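You operate a simulated robot arm through the tools that you are given. There is no shell and no other tool. Be economical: measure what you need, move in short steps, check, and stop when the job is done.

Carry out the task below with a simulated robot arm. There is one attempt and no reset: what you move stays moved.

TASK
Press in the bearing that the job card names.
Fine: into the bearing seat, slide to B, one full stroke of the lever, slide back to LOAD.

It is judged by the outcome, as a careful person would: the job done as asked, and still so three seconds after it is handed in. It fails if anything else is knocked over, pushed out of place, dropped, spilled or broken.

THE ROBOT
A 6-joint arm with a two-finger parallel gripper, fixed in place. Base frame: the origin is at the foot of the arm, x ahead of it, y to its left, z up; the work surface is at about z = 0. Lengths are in m, angles in degrees, forces in N, time in s.
With the tool pointing down near the work surface it reaches from about 0.14 to 0.58 m from the base axis. Its first joint turns from -66.0 to 66.0 degrees. Payload 2.1 kg.
Tool frame: the origin (TCP) lies between the finger pads and is the grasp point; the fingertips stand 0.03 m ahead of it; z points along the fingers, y is the line along which they close. The gripper opens to 0.094 m. The fingers are 0.028 m wide and 0.01 m thick; the gripper's body (0.05 by 0.096 m) begins 0.055 m behind the TCP.
Orientation is told as [roll, pitch, yaw] about the base's x, y, z axes, in that order, counted from this pose: with the fingers straight down and closing along the base's y, the tool's x points along the base's -x, its y along +y and its z along -z.

THE INTERFACE
- The arm moves only by the tool play_rows. Its argument "targets" is a list of rows, each a list of 7 numbers: the shift along the tool's x, y, z in m, then the turn, a rotation vector about the tool's x, y, z in degrees, then the opening in per cent of the stroke, from 0 (shut) to 100 (fully open). In form: [[dx, dy, dz, rx, ry, rz, fingers], ...]. A call has 1 to 20 rows; each row shifts and turns the commanded pose from where the row before left it, along the tool's axes as they then stand. A row lasts 0.2 s, in which the tool goes at most 0.05 m and 8.6 degrees; a call with a longer step from one row to the next is refused whole, and so is a gripper value outside its range. A pose out of reach is approached as far as the arm can. The call stops where the force on the tool passes 50 N (or 10 N more than at its start, if that is more) or the arm is blocked; 0.2 s more then pass. The fingers move at their own pace (about 0.072 m/s each) and stop on an object; they squeeze with about 21 N. The grip force told is the motor's: it shows also when the fingers shut on nothing. Time passes only in rows, and 0.2 s behind the last, so rows that do not move let the fingers close. It gives the time, the measured TCP pose, the force on the tool (base axes), the opening and the grip force at its end, in the units of the frame above (readings bear some noise), and new pictures: "pictures" is both (left out), scene, wrist or none.
- Cameras (640 x 400 px; columns grow to the right, rows downward): "scene" is fixed at [0.0751, -0.3872, 0.493]; the picture's right is [0.58, -0.81, 0.00], its down [-0.39, -0.28, -0.88] and it looks along [0.71, 0.51, -0.48] (base axes); focal length 214 px, centre (320, 200). "wrist" rides on the gripper at [-0.037, 0, -0.058] in the tool frame; the picture's right is [0.00, -1.00, 0.00], its down [0.97, 0.00, -0.24] and it looks along [0.24, 0.00, 0.97] (tool axes); focal length 218 px, centre (320, 200).
- pixel_to_xyz(camera, pixels): for up to 12 pixels [column, row] of the newest picture of that camera ("zoom" is the newest enlarged one), the place [x, y, z] in the base frame of the surface seen there, good to about 0.003 m. No time passes.
- zoom(camera, box): a new picture of the part [left, top, right, bottom] of that camera's present view, enlarged. No time passes.
- hand_in(): hands the job in; it is judged then, once.

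Work in short steps. Measure before you move; look again where a grasp or a placing could have gone wrong, and mend it. You have 80 turns and 120 pictures in all, those below and enlarged ones among them. Open the gripper and draw the arm clear of the work before you hand the job in, unless the task says otherwise; then end with one line.

The tools are called after "Call:" as a command line: name --pt "numbers of a row" for each row, then --argument value for the rest, lists and objects as JSON in quotes. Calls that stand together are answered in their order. play_rows: Moves the arm, as the interface text tells. Its arguments: {"type":"object","properties":{"targets":{"type":"array"},"pictures":{"type":"string","enum":["both","scene","wrist","none"]}},"required":["targets"]} The other tools are called the same way: pixel_to_xyz (camera, pixels) gives the place of the surface under pixels of a picture; zoom (camera, box) takes an enlarged picture of a part of a camera's view; hand_in () hands the job in.

At the start:

```text
t: 0.0
eef_pos: [0.2519, -0.1231, 0.4304]
orientation: [-0.1, -0.1, 0.0]
wrist_force: [0.4, -0.7, -0.8]
width: 0.0938
grasp_force: 0.0
```

scene: 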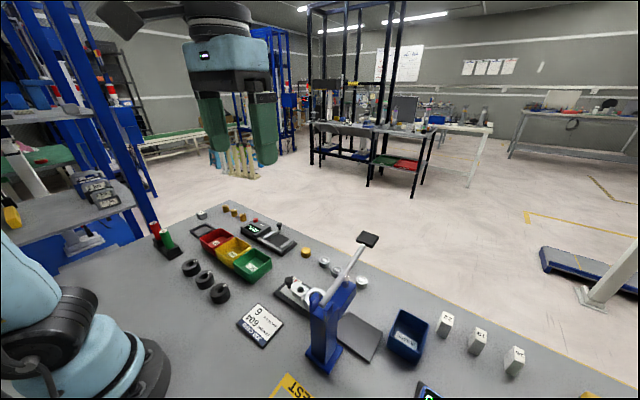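
wrist: 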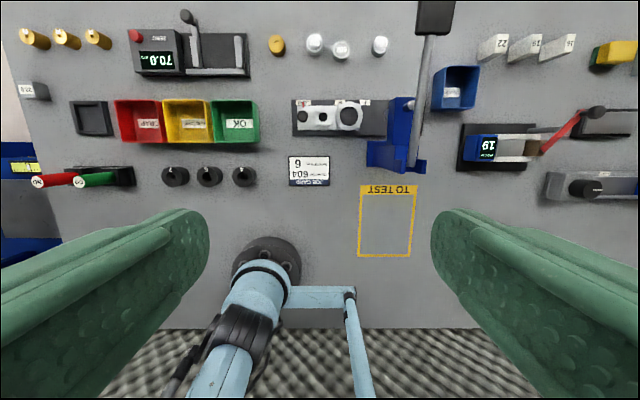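

I look closely at the job card (wrist 310,170), the press and the bearings (wrist ~345,45).

Call:
zoom --camera "wrist" --box '[270, 140, 350, 200]'

Call:
zoom --camera "wrist" --box '[260, 20, 480, 180]'

Call:
zoom --camera "scene" --box '[230, 220, 430, 380]'

Call:
zoom --camera "wrist" --box '[260, 20, 400, 70]'

```text
6.67 times, centred on (310, 170) of wrist
```

zoom: 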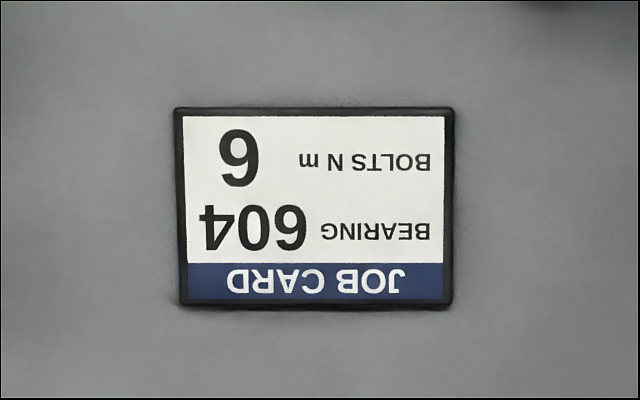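

```text
2.50 times, centred on (370, 100) of wrist
```

zoom: 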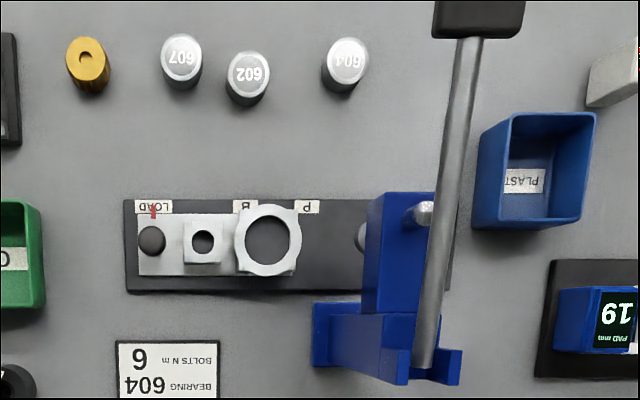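

```text
2.50 times, centred on (330, 300) of scene
```

zoom: 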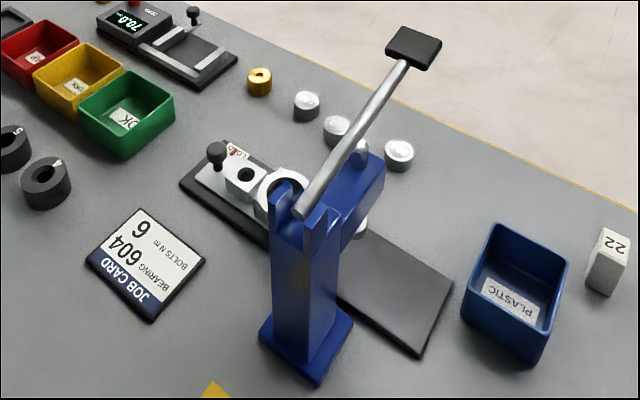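

```text
4.57 times, centred on (330, 45) of wrist
```

zoom: 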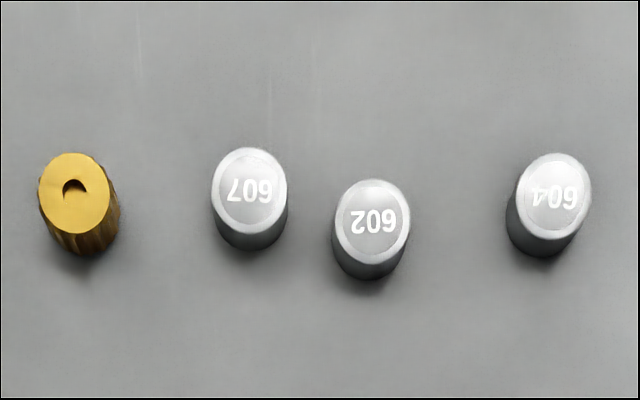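

The card names 604, whose bearing is at wrist (381,42). I measure the bearing, the carriage and the lever.

Call:
pixel_to_xyz --camera "wrist" --pixels '[[381, 41], [374, 43], [388, 43], [302, 116], [323, 117], [349, 116], [340, 116], [358, 116], [362, 112], [386, 115], [434, 15], [411, 166]]'

Call:
pixel_to_xyz --camera "scene" --pixels '[[362, 281], [367, 239], [360, 237], [375, 240], [316, 300], [288, 280], [300, 290], [280, 290], [345, 275], [325, 362], [360, 340], [364, 300]]'

Call:
zoom --camera "scene" --box '[265, 260, 385, 335]'

```text
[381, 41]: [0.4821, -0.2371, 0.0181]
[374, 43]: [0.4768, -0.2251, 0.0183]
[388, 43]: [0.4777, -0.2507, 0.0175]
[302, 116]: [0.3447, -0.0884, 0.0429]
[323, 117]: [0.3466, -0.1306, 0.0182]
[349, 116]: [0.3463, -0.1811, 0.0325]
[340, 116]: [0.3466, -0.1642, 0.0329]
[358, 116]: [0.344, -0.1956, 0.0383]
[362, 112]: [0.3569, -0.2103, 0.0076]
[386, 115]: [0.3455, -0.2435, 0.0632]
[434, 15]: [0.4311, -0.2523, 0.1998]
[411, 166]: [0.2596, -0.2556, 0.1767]
```

```text
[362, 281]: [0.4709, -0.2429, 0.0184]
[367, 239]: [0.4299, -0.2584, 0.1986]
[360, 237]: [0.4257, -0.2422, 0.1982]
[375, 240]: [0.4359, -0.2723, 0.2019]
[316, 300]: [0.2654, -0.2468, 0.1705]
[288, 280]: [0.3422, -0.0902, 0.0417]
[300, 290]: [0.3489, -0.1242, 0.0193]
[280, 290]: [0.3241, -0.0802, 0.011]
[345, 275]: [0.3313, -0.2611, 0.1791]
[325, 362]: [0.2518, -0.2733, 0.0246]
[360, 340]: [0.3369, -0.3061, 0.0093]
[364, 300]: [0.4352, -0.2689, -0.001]
```

```text
5.33 times, centred on (325, 298) of scene
```

zoom: 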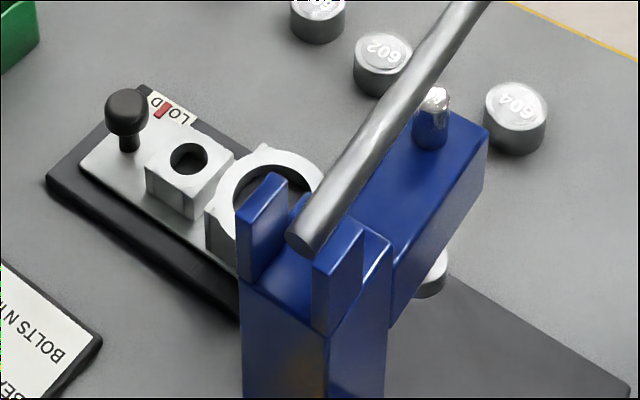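

The seats need a closer look, so I move above the carriage.

Call:
play_rows --pt "-0.0216 -0.0074 0.038 0 0 0 100" --pt "-0.0216 -0.0074 0.038 0 0 0 100" --pt "-0.0216 -0.0074 0.038 0 0 0 100" --pt "-0.0216 -0.0074 0.038 0 0 0 100" --pt "-0.0216 -0.0074 0.038 0 0 0 100" --pt "0 0 0 0 0 0 100" --pictures "wrist"

```text
t: 1.4
eef_pos: [0.36, -0.1614, 0.2405]
orientation: [-0.1, -0.1, -0.1]
wrist_force: [-0.5, -0.1, 0.3]
width: 0.094
grasp_force: 0.0
```

wrist: 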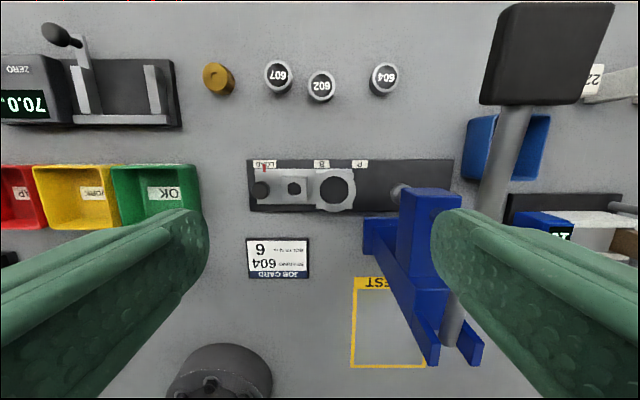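

Call:
zoom --camera "wrist" --box '[240, 145, 400, 245]'

Call:
pixel_to_xyz --camera "wrist" --pixels '[[261, 188], [293, 188], [336, 189], [336, 172], [336, 206], [320, 189], [352, 200], [384, 73], [371, 73], [397, 73], [397, 190], [218, 76]]'

```text
4.00 times, centred on (320, 195) of wrist
```

zoom: 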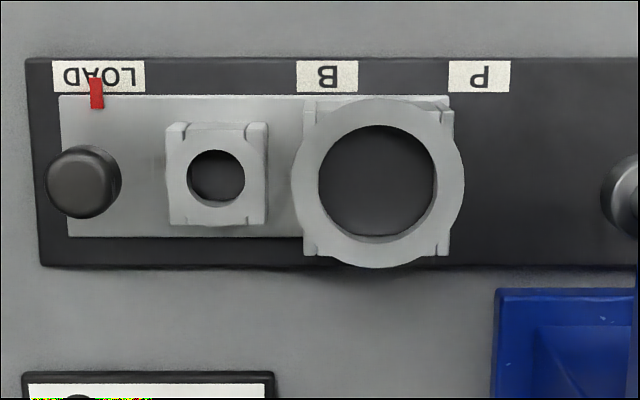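

```text
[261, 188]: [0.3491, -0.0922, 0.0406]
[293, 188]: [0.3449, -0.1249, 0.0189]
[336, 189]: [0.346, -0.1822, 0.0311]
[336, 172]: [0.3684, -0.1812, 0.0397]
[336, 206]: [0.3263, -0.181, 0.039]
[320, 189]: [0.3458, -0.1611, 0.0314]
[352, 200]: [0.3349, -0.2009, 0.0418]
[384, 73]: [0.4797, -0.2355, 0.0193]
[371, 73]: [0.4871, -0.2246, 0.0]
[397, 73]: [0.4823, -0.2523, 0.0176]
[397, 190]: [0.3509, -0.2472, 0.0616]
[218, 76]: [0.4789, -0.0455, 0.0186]
```

The press handle pad hangs close to the bearing, so I measure its extent before planning the grasp.

Call:
pixel_to_xyz --camera "wrist" --pixels '[[515, 8], [608, 8], [487, 98], [580, 98], [545, 60], [512, 120], [510, 30], [600, 30], [515, 200], [450, 330]]'

Call:
zoom --camera "scene" --box '[250, 210, 410, 310]'

Call:
pixel_to_xyz --camera "scene" --pixels '[[370, 233], [378, 235], [370, 246], [358, 241], [350, 260], [335, 285]]'

```text
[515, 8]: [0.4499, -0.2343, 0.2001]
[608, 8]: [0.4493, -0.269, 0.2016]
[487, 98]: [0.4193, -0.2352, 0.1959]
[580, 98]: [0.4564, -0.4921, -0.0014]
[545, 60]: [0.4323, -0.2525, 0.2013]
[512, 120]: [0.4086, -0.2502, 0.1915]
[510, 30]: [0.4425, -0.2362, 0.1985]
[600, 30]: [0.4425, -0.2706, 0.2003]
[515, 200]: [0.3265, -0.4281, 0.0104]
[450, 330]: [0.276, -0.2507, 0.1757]
```

```text
4.00 times, centred on (330, 260) of scene
```

zoom: 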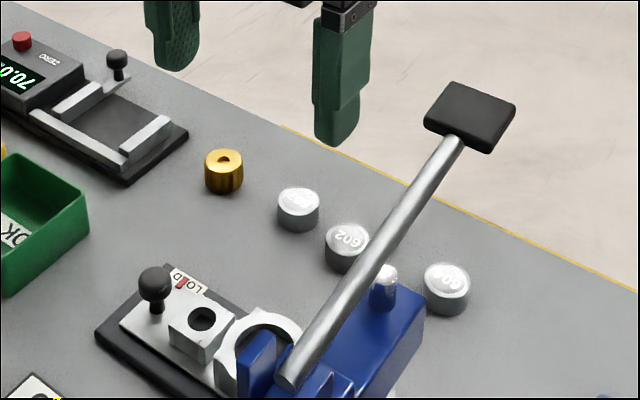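

```text
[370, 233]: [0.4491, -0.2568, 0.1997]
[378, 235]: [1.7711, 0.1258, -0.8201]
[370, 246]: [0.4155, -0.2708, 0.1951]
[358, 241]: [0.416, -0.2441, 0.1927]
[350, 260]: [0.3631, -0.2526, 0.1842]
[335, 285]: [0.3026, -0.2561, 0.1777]
```

Pad spans x 0.415–0.45, y −0.234 to −0.271, z≈0.2. I will take the bearing with the fingers closing along base x, with the gripper leaning 30° towards +y so it stays clear of the handle and, later, the press head.

Call:
play_rows --pt "-0.04 0.0133 -0.0067 0 0 0 70" --pt "-0.04 0.0133 -0.0067 0 0 0 70" --pt "-0.04 0.0133 -0.0067 0 0 0 70" --pt "0 0 0 0 0 -8.182 70" --pt "0 0 0 0 0 -8.182 70" --pt "0 0 0 0 0 -8.182 70" --pt "0 0 0 0 0 -8.182 70" --pt "0 0 0 0 0 -8.182 70" --pt "0 0 0 0 0 -8.182 70" --pt "0 0 0 0 0 -8.182 70" --pt "0 0 0 0 0 -8.182 70" --pt "0 0 0 0 0 -8.182 70" --pt "0 0 0 0 0 -8.182 70" --pt "0 0 0 0 0 -8.182 70" --pt "0 0 0 0 7.5 0 70" --pt "0 0 0 0 7.5 0 70" --pt "0 0 0 0 7.5 0 70" --pt "0 0 0 0 7.5 0 70" --pt "0 0 0 0 0 0 70"

```text
t: 5.4
eef_pos: [0.4794, -0.1226, 0.26]
orientation: [0.0, 30.3, 90.0]
wrist_force: [0.4, -0.3, 0.3]
width: 0.066
grasp_force: 0.1
```

scene: 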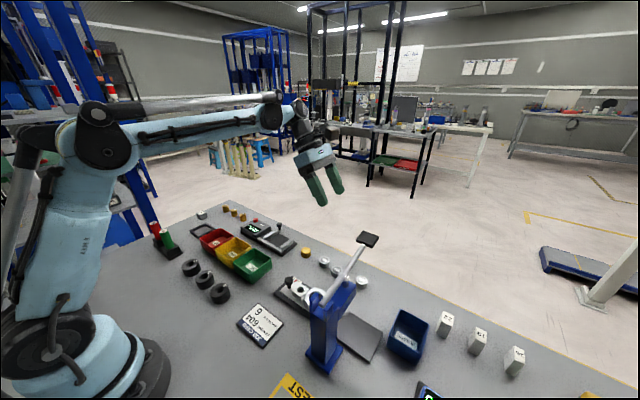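
wrist: 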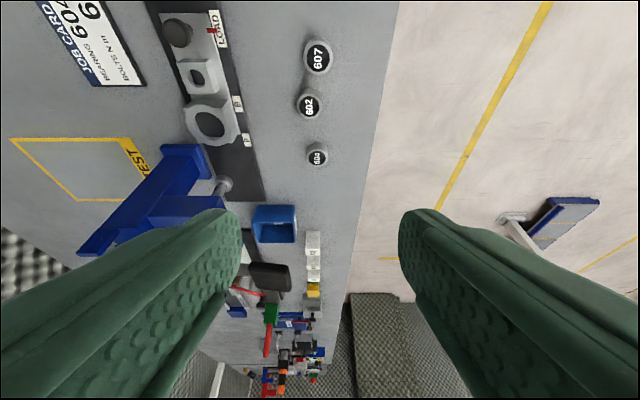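

Call:
play_rows --pt "-0.0043 -0.001 0.0475 0 0 0 60" --pt "-0.0043 -0.001 0.0475 0 0 0 60" --pt "-0.0043 0 0.0475 0 0 0 60" --pt "0 0 0 0 0 0 60"

Call:
pixel_to_xyz --camera "wrist" --pixels '[[320, 200]]'

```text
t: 6.4
eef_pos: [0.4839, -0.1815, 0.1271]
orientation: [0.0, 30.1, 89.9]
wrist_force: [0.0, 0.5, -0.3]
width: 0.0567
grasp_force: 0.1
```

scene: 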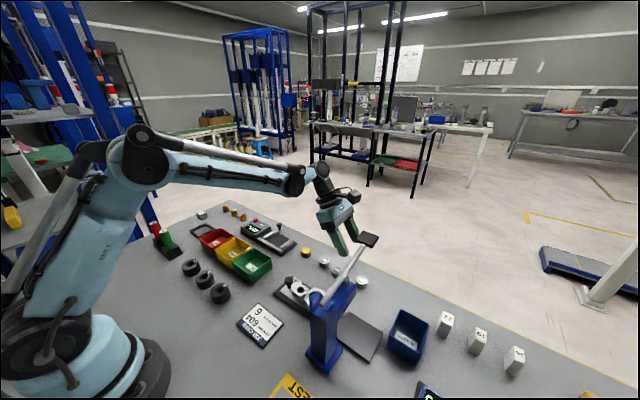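
wrist: 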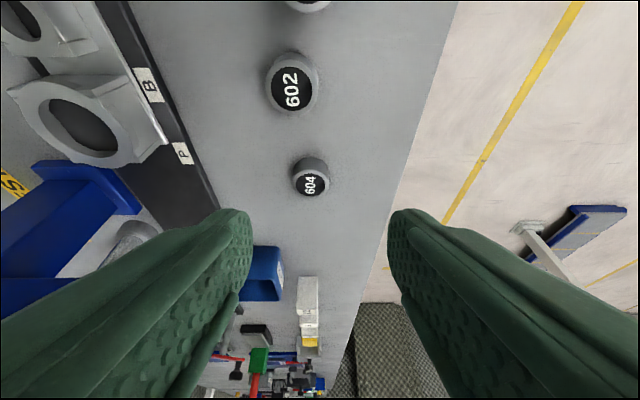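

```text
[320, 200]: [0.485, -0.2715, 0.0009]
```

Call:
zoom --camera "wrist" --box '[270, 145, 350, 205]'

Call:
pixel_to_xyz --camera "wrist" --pixels '[[310, 185], [294, 183], [326, 183], [310, 174], [310, 195], [302, 185], [318, 185], [310, 163]]'

```text
6.67 times, centred on (310, 175) of wrist
```

zoom: 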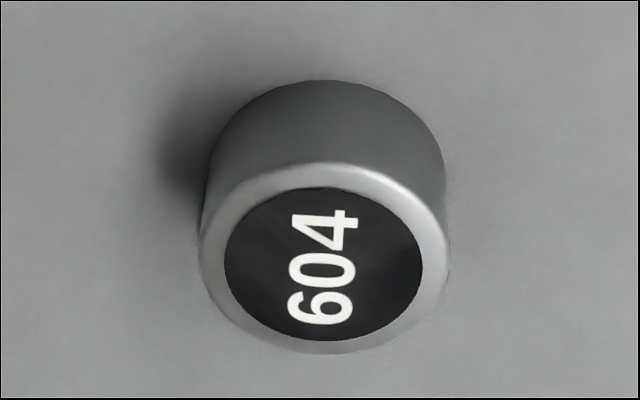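

```text
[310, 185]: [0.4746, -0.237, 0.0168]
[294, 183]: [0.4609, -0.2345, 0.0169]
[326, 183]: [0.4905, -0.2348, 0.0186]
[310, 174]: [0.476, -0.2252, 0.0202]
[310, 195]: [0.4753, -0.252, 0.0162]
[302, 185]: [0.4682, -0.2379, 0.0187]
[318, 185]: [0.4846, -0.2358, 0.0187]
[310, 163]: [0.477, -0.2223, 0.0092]
```

Bearing centre ≈ (0.4765, −0.2365), Ø≈0.035. I align and descend along the tool axis.

Call:
play_rows --pt "0.0006 0.0071 0.03 0 0 0 60" --pt "0 0 0.035 0 0 0 60" --pt "0 0 0 0 0 0 60"

```text
t: 7.2
eef_pos: [0.4757, -0.2151, 0.0729]
orientation: [-0.1, 30.1, 90.0]
wrist_force: [0.8, 1.1, 1.7]
width: 0.0563
grasp_force: 0.0
```

scene: 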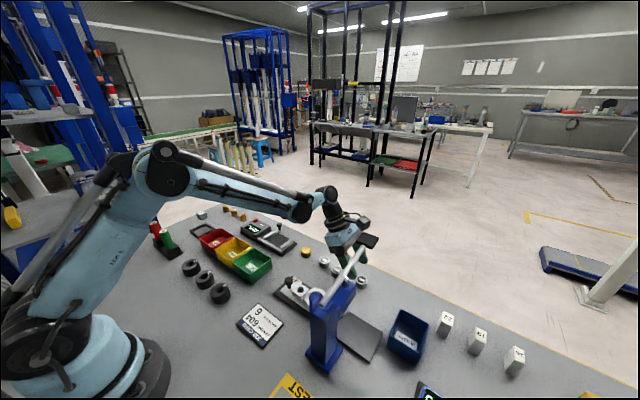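
wrist: 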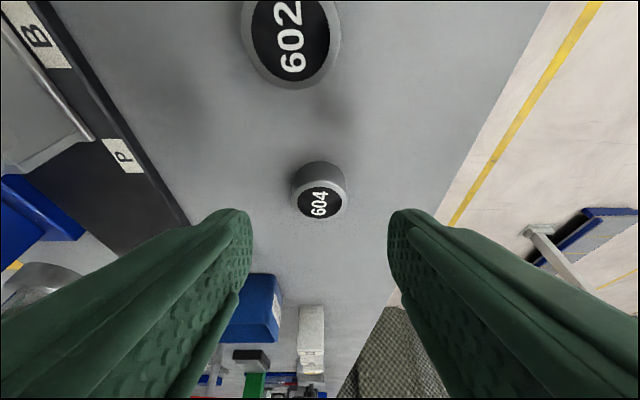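

The bearing is centred (column 320). Final descent, then close.

Call:
play_rows --pt "-0.0007 0 0.0166 0 0 0 60" --pt "-0.0007 0 0.0166 0 0 0 60" --pt "0 0 0 0 0 0 60"

```text
t: 8.0
eef_pos: [0.4752, -0.2312, 0.0446]
orientation: [-0.1, 30.0, 90.0]
wrist_force: [0.4, 1.9, 3.8]
width: 0.0564
grasp_force: 0.1
```

scene: 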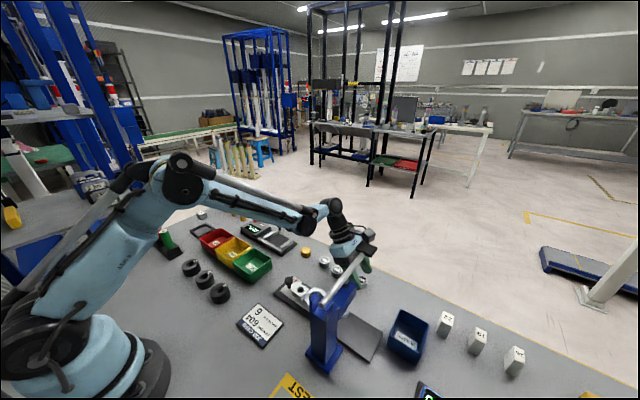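
wrist: 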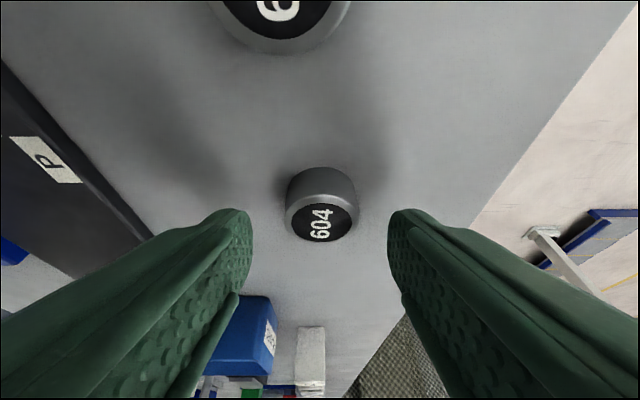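

Call:
play_rows --pt "0 0 0 0 0 0 20" --pt "0 0 0 0 0 0 20" --pt "0 0 0 0 0 0 20"

Call:
zoom --camera "scene" --box '[300, 210, 420, 300]'

```text
t: 8.8
eef_pos: [0.4737, -0.2305, 0.0438]
orientation: [-0.1, 30.1, 89.9]
wrist_force: [-0.1, 0.2, 2.0]
width: 0.031
grasp_force: 20.9
```

scene: 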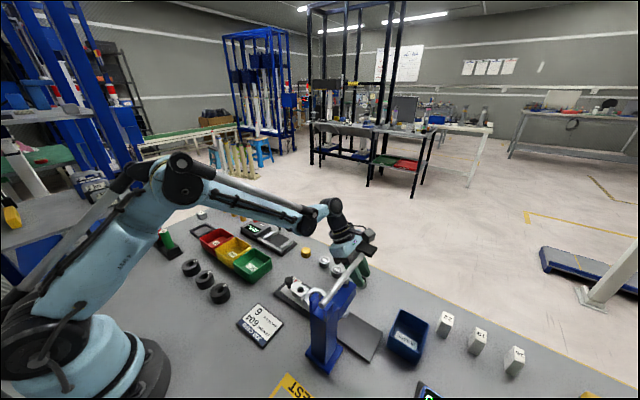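
wrist: 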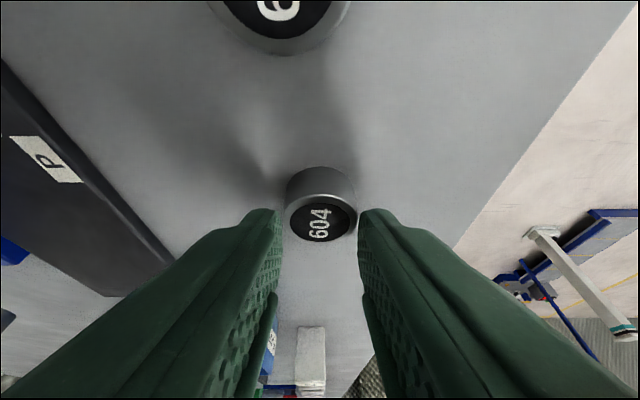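

```text
4.44 times, centred on (360, 255) of scene
```

zoom: 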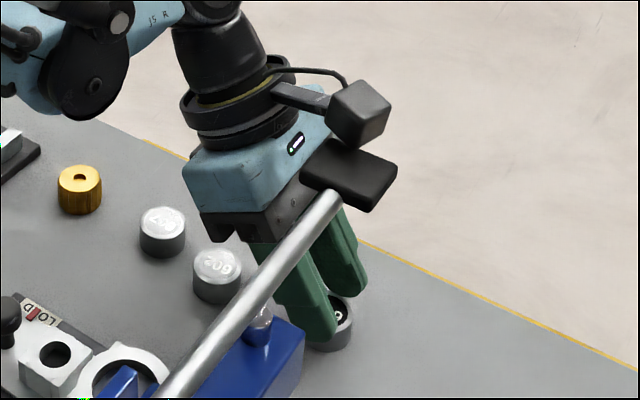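

Grip holds (width 0.031, 21 N). I check where the dark block beside the flange (scene 369,235) actually is before lifting.

Call:
pixel_to_xyz --camera "scene" --pixels '[[369, 234], [365, 236], [374, 234], [357, 230], [366, 244], [344, 243], [355, 247]]'

```text
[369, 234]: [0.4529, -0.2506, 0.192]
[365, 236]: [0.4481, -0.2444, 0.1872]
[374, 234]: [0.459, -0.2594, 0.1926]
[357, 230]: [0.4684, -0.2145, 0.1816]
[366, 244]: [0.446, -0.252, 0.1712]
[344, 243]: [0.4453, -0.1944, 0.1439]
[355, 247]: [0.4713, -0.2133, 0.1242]
```

The wrist block rests against the handle pad and has dipped it slightly (ram over empty place, harmless). I retreat the same way along the tool axis.

Call:
play_rows --pt "0 0 -0.015 0 0 0 20" --pt "0 0 -0.03 0 0 0 20" --pt "0 0 -0.04 0 0 0 20" --pt "0 0 -0.045 0 0 0 20" --pt "0 0 0 0 0 0 20"

Call:
zoom --camera "scene" --box '[270, 180, 430, 300]'

Call:
pixel_to_xyz --camera "scene" --pixels '[[367, 239], [316, 300], [345, 270]]'

```text
t: 10.0
eef_pos: [0.4781, -0.1635, 0.16]
orientation: [-0.1, 30.2, 89.9]
wrist_force: [0.3, 1.0, -0.4]
width: 0.0186
grasp_force: 0.1
```

scene: 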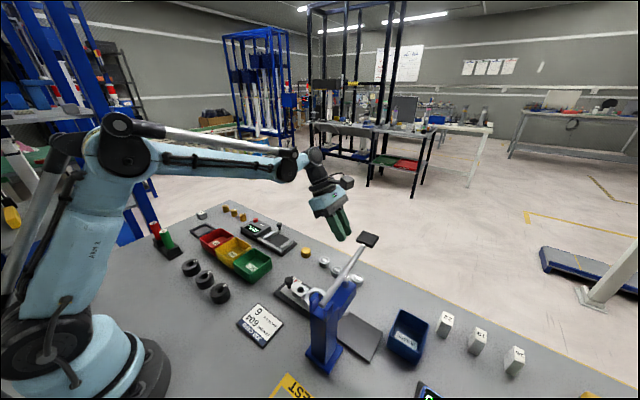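
wrist: 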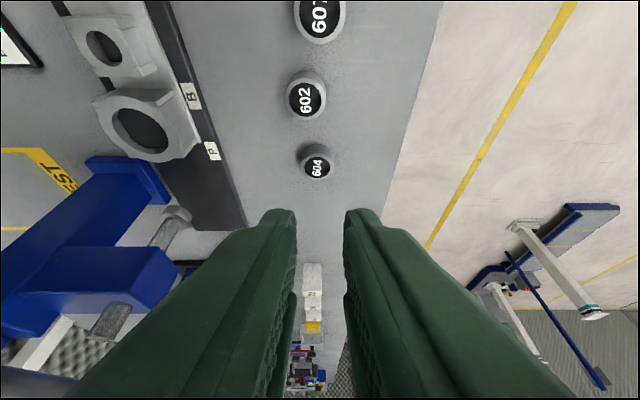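

```text
3.33 times, centred on (350, 240) of scene
```

zoom: 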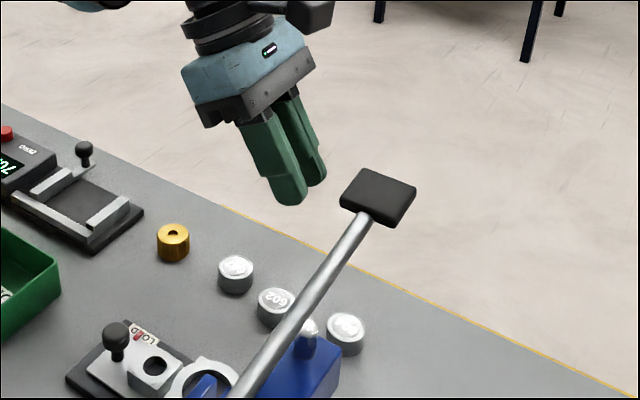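

```text
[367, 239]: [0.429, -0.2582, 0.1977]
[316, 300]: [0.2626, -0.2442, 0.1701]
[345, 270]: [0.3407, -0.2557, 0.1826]
```

The bearing slipped off: the grip was too shallow. It still stands at wrist (315,162) and the lever sprang back. I re-measure it for a deeper grasp.

Call:
zoom --camera "wrist" --box '[275, 130, 355, 190]'

Call:
pixel_to_xyz --camera "wrist" --pixels '[[317, 168], [305, 167], [330, 167], [317, 160], [317, 176]]'

```text
6.67 times, centred on (315, 160) of wrist
```

zoom: 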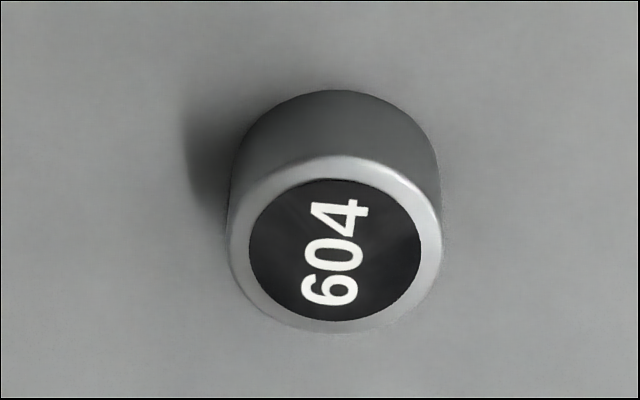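

```text
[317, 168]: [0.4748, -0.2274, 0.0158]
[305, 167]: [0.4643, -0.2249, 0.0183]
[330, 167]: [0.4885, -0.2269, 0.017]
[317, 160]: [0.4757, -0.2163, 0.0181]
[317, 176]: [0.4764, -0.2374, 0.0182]
```

Bearing now at about (0.4755, −0.226). I go again, 7 mm deeper, with the bearing well within the pads.

Call:
play_rows --pt "-0.0137 0.0026 0 0 0 0 60" --pt "0 0 0.035 0 0 0 60" --pt "0 0 0.035 0 0 0 60" --pt "0 0 0.03 0 0 0 60" --pt "0 0 0 0 0 0 60" --pictures "wrist"

```text
t: 11.2
eef_pos: [0.4742, -0.2014, 0.0645]
orientation: [-0.1, 30.1, 90.0]
wrist_force: [0.0, 0.1, -1.1]
width: 0.0563
grasp_force: 0.2
```

wrist: 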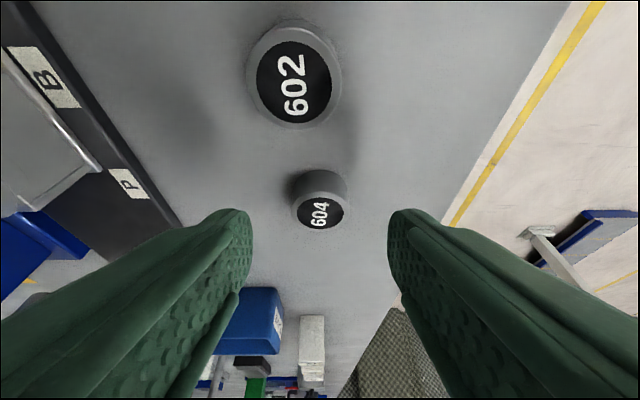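

Call:
play_rows --pt "0.0006 -0.0005 0.0165 0 0 0 60" --pt "0.0006 0 0.0165 0 0 0 60" --pt "0 0 0 0 0 0 60" --pt "0 0 0 0 0 0 60"

Call:
zoom --camera "scene" --box '[300, 210, 420, 300]'

```text
t: 11.7
eef_pos: [0.4764, -0.2059, 0.0449]
orientation: [-0.1, 30.0, 90.7]
wrist_force: [0.0, 8.2, 2.5]
width: 0.0563
grasp_force: 0.1
stopped in row 2: the force on the tool passed its limit (the readings are from after the stop); the commanded pose is now the measured one
```

scene: 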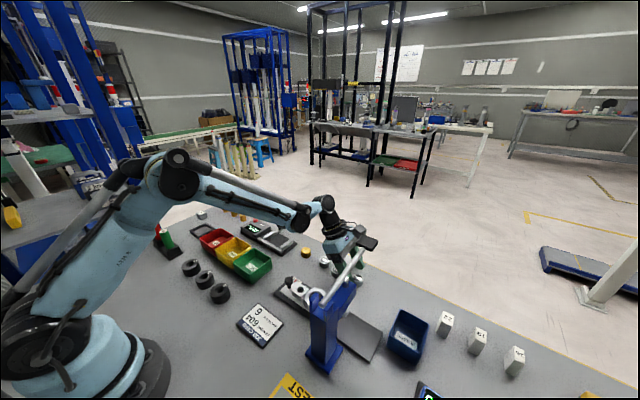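
wrist: 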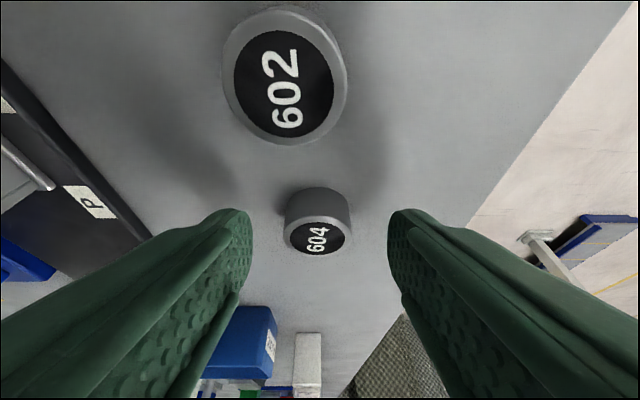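

```text
4.44 times, centred on (360, 255) of scene
```

zoom: 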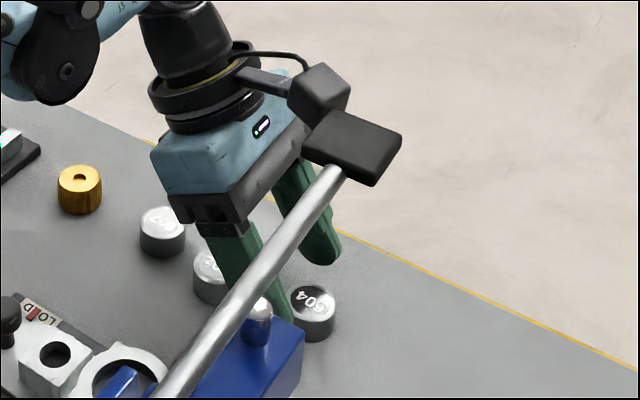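

The dark wrist block hits the handle pad's side. I retreat and spin the tool 180° about its axis, so that block sits on the +y side, away from the handle; lean reduced to 22.5°.

Call:
play_rows --pt "0 0 -0.03 0 0 0 60" --pt "0 0 -0.045 0 0 0 60" --pt "0 0 -0.045 0 0 0 60" --pt "0 0 -0.03 0 0 0 60" --pt "0 0 0 0 0 0 60" --pictures "none"

Call:
play_rows --pt "0 0 0 0 0 8.4 60" --pt "0 0 0 0 0 8.4 60" --pt "0 0 0 0 0 8.4 60" --pt "0 0 0 0 0 8.4 60" --pt "0 0 0 0 0 8.4 60" --pt "0 0 0 0 0 8.4 60" --pt "0 0 0 0 0 8.4 60" --pt "0 0 0 0 0 8.4 60" --pt "0 0 0 0 0 8.4 60" --pt "0 0 0 0 0 8.4 60" --pt "0 0 0 0 0 8.4 60" --pt "0 0 0 0 0 8.4 60"

```text
t: 12.9
eef_pos: [0.4756, -0.1354, 0.1741]
orientation: [0.0, 29.9, 90.6]
wrist_force: [-1.1, -0.2, -0.8]
width: 0.0565
grasp_force: 0.0
```

```text
t: 15.5
eef_pos: [0.4736, -0.1338, 0.1751]
orientation: [-29.5, -5.4, -8.9]
wrist_force: [0.4, 0.5, 0.5]
width: 0.0563
grasp_force: 0.0
```

scene: 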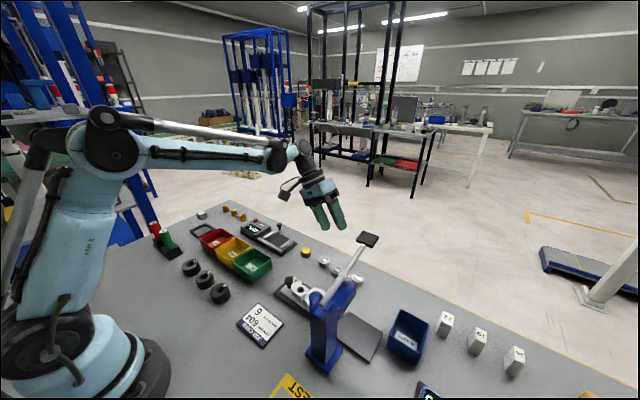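
wrist: 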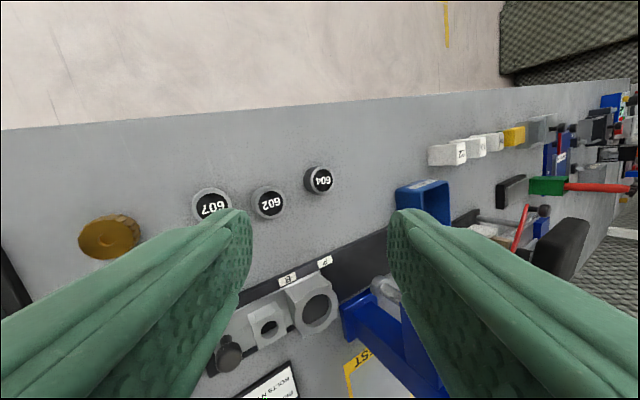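

Call:
play_rows --pt "0 0 0 0 0 7.98 60" --pt "0 0 0 0 0 7.98 60" --pt "0 0 0 0 0 7.98 60" --pt "0 0 0 0 0 7.98 60" --pt "0 0 0 0 0 7.98 60" --pt "0 0 0 0 0 7.98 60" --pt "0 0 0 0 0 7.98 60" --pt "0 0 0 0 0 7.98 60" --pt "0 0 0 0 0 7.98 60" --pt "0 0 0 0 0 7.98 60" --pt "0 0 0 0 7.5 0 60" --pt "0 0 0 0 0 0 60"

```text
t: 18.1
eef_pos: [0.4744, -0.1323, 0.1747]
orientation: [0.4, -22.4, -90.1]
wrist_force: [0.2, 1.0, -0.8]
width: 0.0563
grasp_force: 0.0
```

scene: 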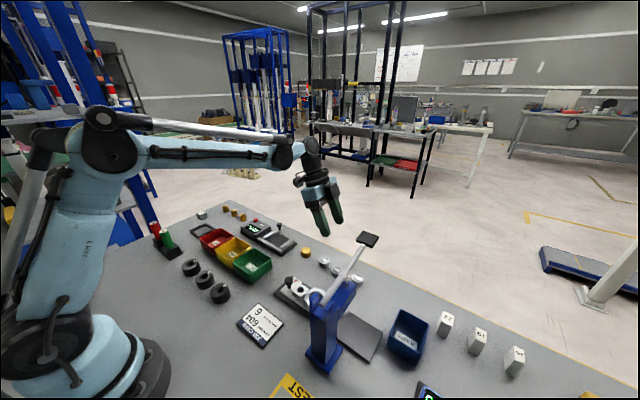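
wrist: 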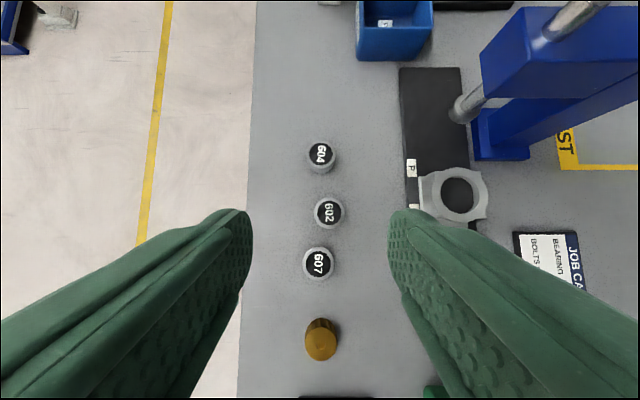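

Call:
zoom --camera "wrist" --box '[280, 125, 360, 185]'

Call:
pixel_to_xyz --camera "wrist" --pixels '[[322, 154], [311, 154], [333, 154], [322, 144], [322, 164], [465, 105], [458, 193], [440, 193], [475, 193]]'

```text
6.67 times, centred on (320, 155) of wrist
```

zoom: 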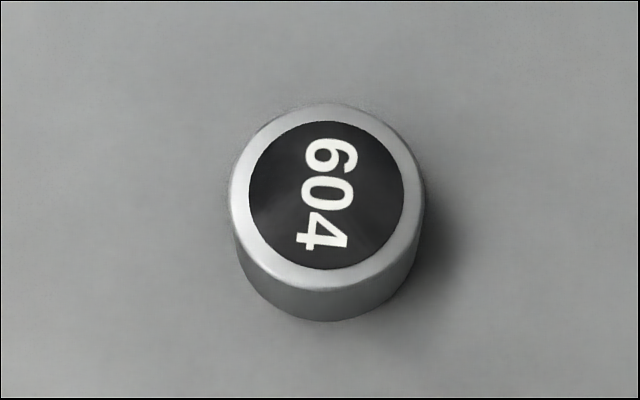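

```text
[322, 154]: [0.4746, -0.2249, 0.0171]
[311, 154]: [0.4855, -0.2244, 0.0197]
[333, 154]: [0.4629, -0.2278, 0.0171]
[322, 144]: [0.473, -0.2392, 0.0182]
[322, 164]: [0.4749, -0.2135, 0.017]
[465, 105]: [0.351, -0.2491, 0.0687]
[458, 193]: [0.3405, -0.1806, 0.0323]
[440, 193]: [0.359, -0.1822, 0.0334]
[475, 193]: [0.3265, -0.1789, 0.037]
```

Now the view is clean: bearing centre (0.475, −0.226). I descend to 35 mm short.

Call:
play_rows --pt "-0.0155 0 0.005 0 0 0 60" --pt "-0.0154 0 0.02 0 0 0 60" --pt "0 0 0.035 0 0 0 60" --pt "0 0 0.035 0 0 0 60" --pt "0 0 0.03 0 0 0 60" --pt "0 0 0 0 0 0 60"

Call:
zoom --camera "scene" --box '[300, 190, 420, 280]'

```text
t: 19.5
eef_pos: [0.474, -0.2084, 0.0722]
orientation: [0.4, -22.4, -90.0]
wrist_force: [0.0, 0.7, 0.8]
width: 0.0562
grasp_force: 0.1
```

scene: 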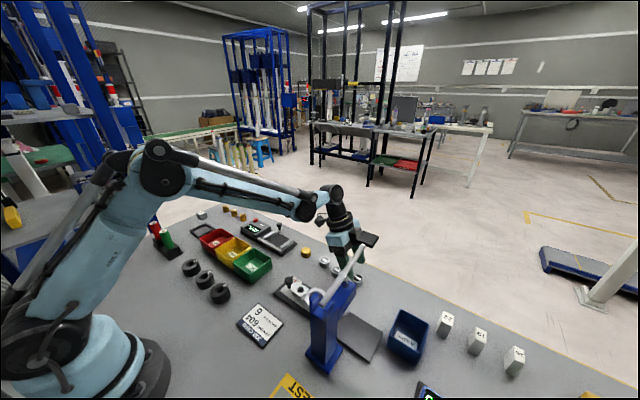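
wrist: 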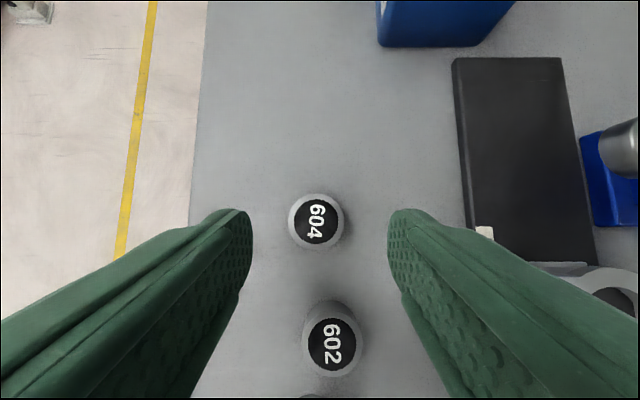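

```text
4.44 times, centred on (360, 235) of scene
```

zoom: 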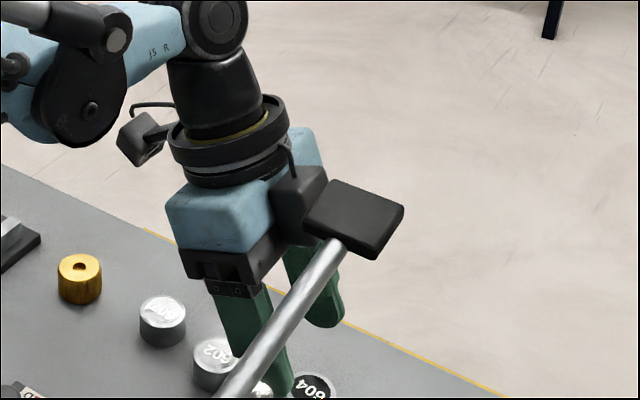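

Call:
pixel_to_xyz --camera "scene" --pixels '[[355, 230], [358, 226], [353, 238], [350, 244], [366, 238]]'

```text
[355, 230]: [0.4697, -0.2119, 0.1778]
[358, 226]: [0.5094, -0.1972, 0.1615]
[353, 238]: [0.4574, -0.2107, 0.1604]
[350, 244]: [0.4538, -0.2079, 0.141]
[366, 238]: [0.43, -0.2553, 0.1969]
```

The wrist camera passes under the pad with clearance if I keep to the tool axis. Final descent.

Call:
play_rows --pt "0 0.0006 0.018 0 0 0 60" --pt "0 0 0.0185 0 0 0 60" --pt "0 0 0 0 0 0 60" --pictures "wrist"

```text
t: 20.3
eef_pos: [0.4741, -0.223, 0.0371]
orientation: [0.5, -22.4, -90.0]
wrist_force: [-0.1, 0.7, 0.4]
width: 0.0565
grasp_force: 0.1
```

wrist: 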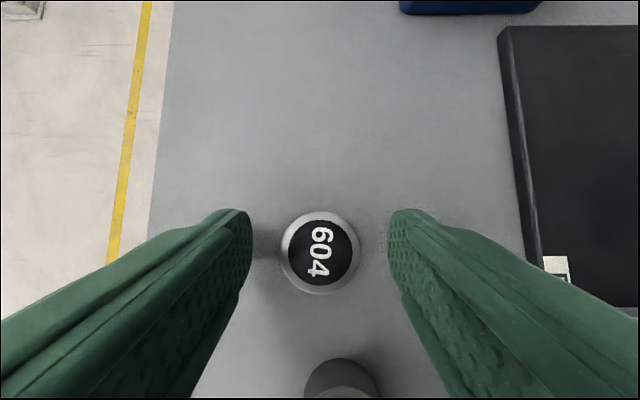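

Bearing squarely between the pads, no contact force. Close, then lift slightly to test.

Call:
play_rows --pt "0 0 0 0 0 0 15" --pt "0 0 0 0 0 0 15" --pt "0 0 0 0 0 0 15" --pt "0 0 0 0 0 0 15" --pictures "none"

Call:
play_rows --pt "0 0 -0.01 0 0 0 15" --pt "0 0 -0.02 0 0 0 15" --pt "0 0 0 0 0 0 15" --pictures "wrist"

```text
t: 21.3
eef_pos: [0.4747, -0.2229, 0.0381]
orientation: [0.4, -22.4, -90.0]
wrist_force: [-0.5, 0.8, -0.6]
width: 0.0311
grasp_force: 21.4
```

```text
t: 22.1
eef_pos: [0.4756, -0.2107, 0.0636]
orientation: [0.4, -22.4, -90.0]
wrist_force: [-0.4, 0.1, 0.1]
width: 0.0309
grasp_force: 21.0
```

wrist: 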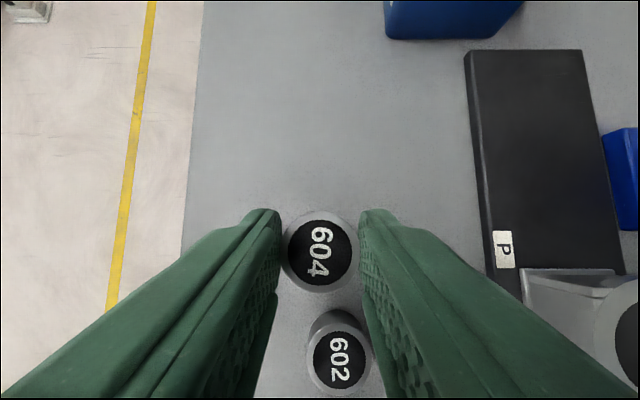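

The bearing is held. I retreat along the axis and move towards the seat.

Call:
play_rows --pt "0 0 -0.04 0 0 0 15" --pt "0 0 -0.045 0 0 0 15" --pt "0.008 -0.0252 -0.0033 0 0 0 15" --pt "0.008 -0.0252 -0.0033 0 0 0 15" --pt "0.008 -0.0252 -0.0033 0 0 0 15" --pt "0 0 0 0 0 0 15"

```text
t: 23.5
eef_pos: [0.3995, -0.1523, 0.1414]
orientation: [0.4, -22.4, -90.1]
wrist_force: [-0.1, 0.1, -0.4]
width: 0.0311
grasp_force: 20.6
```

scene: 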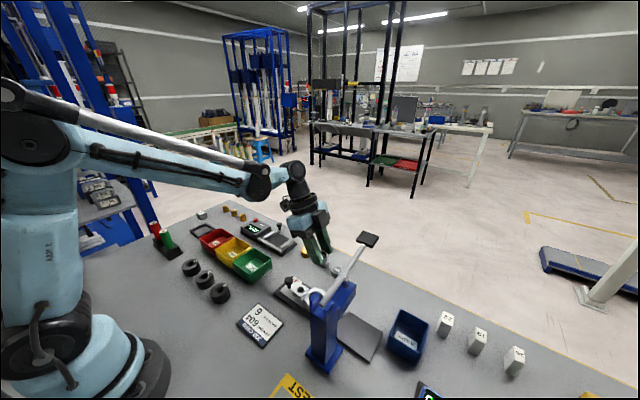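
wrist: 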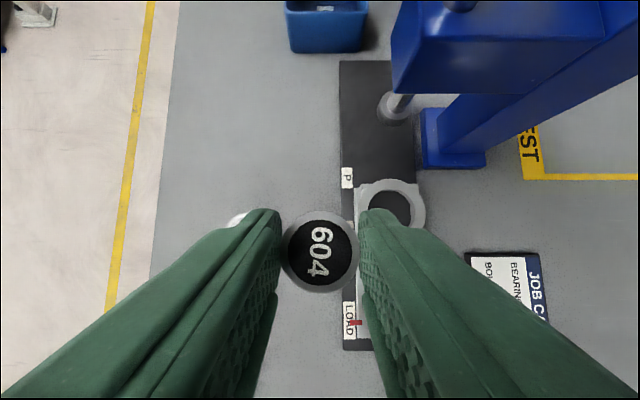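

Call:
zoom --camera "wrist" --box '[330, 160, 450, 235]'

Call:
pixel_to_xyz --camera "wrist" --pixels '[[320, 252], [320, 220], [320, 284], [295, 250], [345, 250], [388, 205], [388, 185], [388, 190], [372, 192], [410, 222], [418, 205], [392, 105]]'

```text
5.33 times, centred on (390, 198) of wrist
```

zoom: 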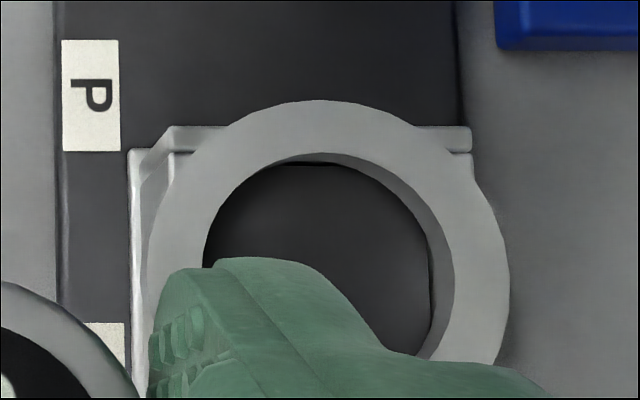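

```text
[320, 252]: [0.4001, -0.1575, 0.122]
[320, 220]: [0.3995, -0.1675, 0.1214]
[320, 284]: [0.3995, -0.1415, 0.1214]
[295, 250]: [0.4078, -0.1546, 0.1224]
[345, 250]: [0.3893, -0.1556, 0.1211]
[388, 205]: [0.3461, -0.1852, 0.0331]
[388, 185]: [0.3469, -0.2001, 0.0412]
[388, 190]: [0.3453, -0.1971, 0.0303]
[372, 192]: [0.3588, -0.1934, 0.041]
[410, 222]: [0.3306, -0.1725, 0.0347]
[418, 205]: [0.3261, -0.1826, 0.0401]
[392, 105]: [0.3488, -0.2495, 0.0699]
```

Seat centre ≈ (0.345, −0.179), rim z≈0.040, bore clearly wider than the bearing. I hover the bearing about 2 cm over it.

Call:
play_rows --pt "-0.003 -0.0272 0 0 0 0 15" --pt "-0.0031 -0.0273 0 0 0 0 15" --pt "0 0 0.024 0 0 0 15" --pt "0 0 0.0233 0 0 0 15" --pt "0 0 0 0 0 0 15"

Call:
zoom --camera "scene" --box '[250, 230, 370, 320]'

Call:
zoom --camera "wrist" --box '[240, 170, 400, 300]'

```text
t: 24.7
eef_pos: [0.3452, -0.1775, 0.0997]
orientation: [0.3, -22.4, -90.0]
wrist_force: [-0.6, -0.1, -0.5]
width: 0.031
grasp_force: 21.2
```

scene: 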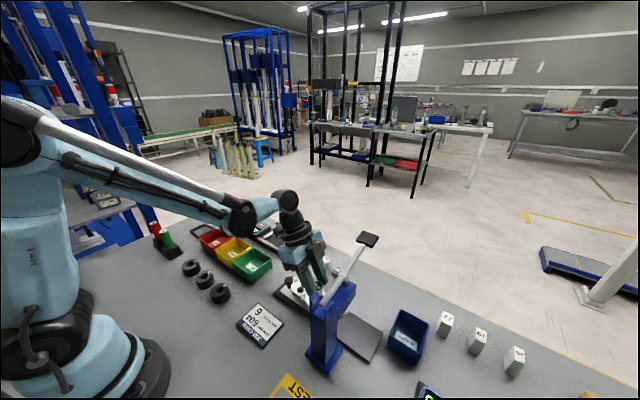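
wrist: 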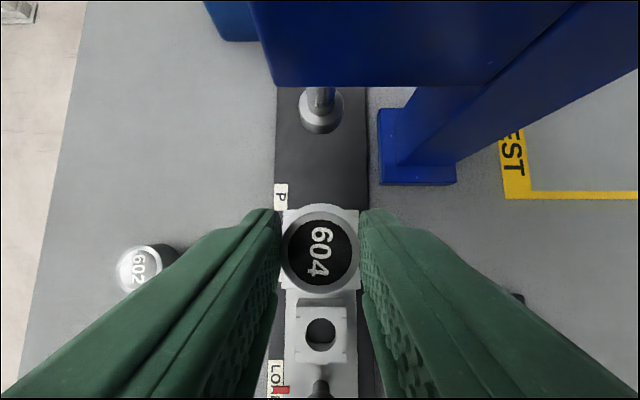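

```text
4.44 times, centred on (310, 275) of scene
```

zoom: 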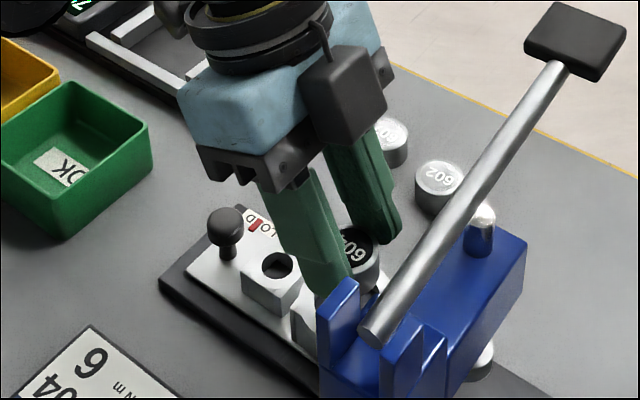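

```text
3.08 times, centred on (320, 235) of wrist
```

zoom: 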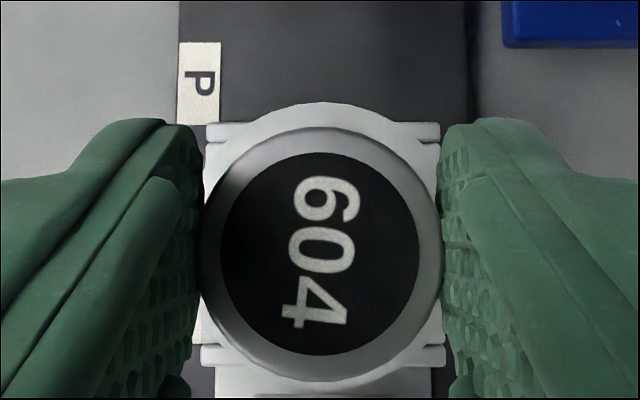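

Bearing and ring are aligned in x; y needs ~1 mm. I lower vertically 25 mm to enter the bore.

Call:
play_rows --pt "0.0041 0 0.0075 0 0 0 15" --pt "0.0032 0 0.0077 0 0 0 15" --pt "0.0032 0 0.0077 0 0 0 15" --pt "0 0 0 0 0 0 15"

Call:
zoom --camera "wrist" --box '[240, 170, 400, 300]'

Call:
zoom --camera "scene" --box '[280, 250, 360, 310]'

```text
t: 25.7
eef_pos: [0.3461, -0.1745, 0.0759]
orientation: [0.4, -22.5, -90.0]
wrist_force: [-0.3, -0.3, 0.3]
width: 0.0308
grasp_force: 21.0
```

scene: 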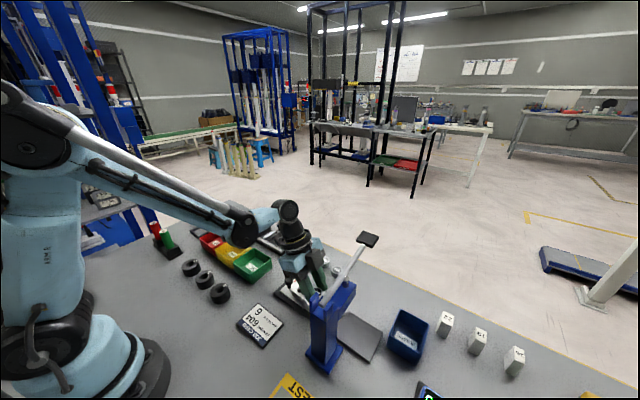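
wrist: 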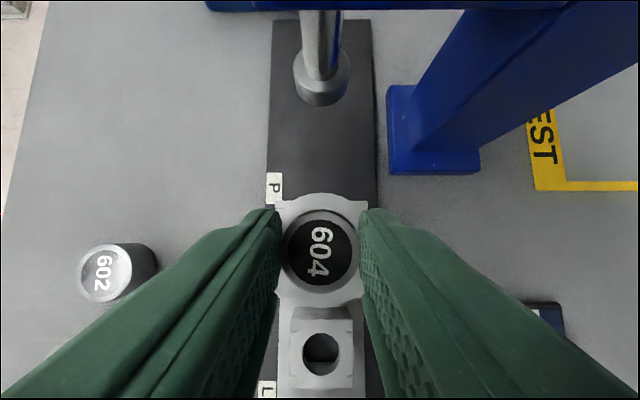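

```text
3.08 times, centred on (320, 235) of wrist
```

zoom: 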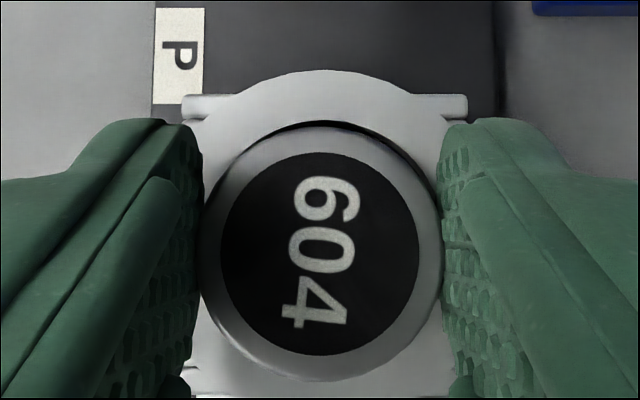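

```text
6.67 times, centred on (320, 280) of scene
```

zoom: 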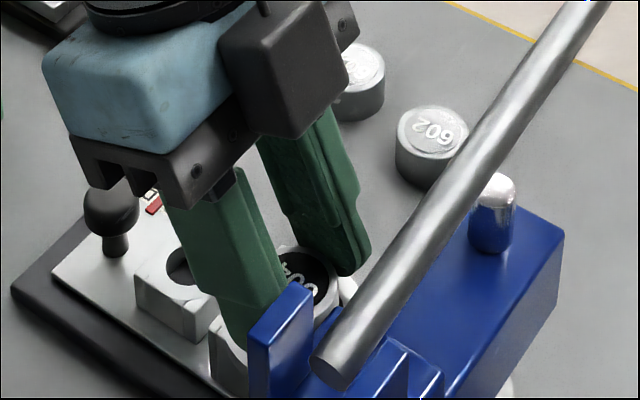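

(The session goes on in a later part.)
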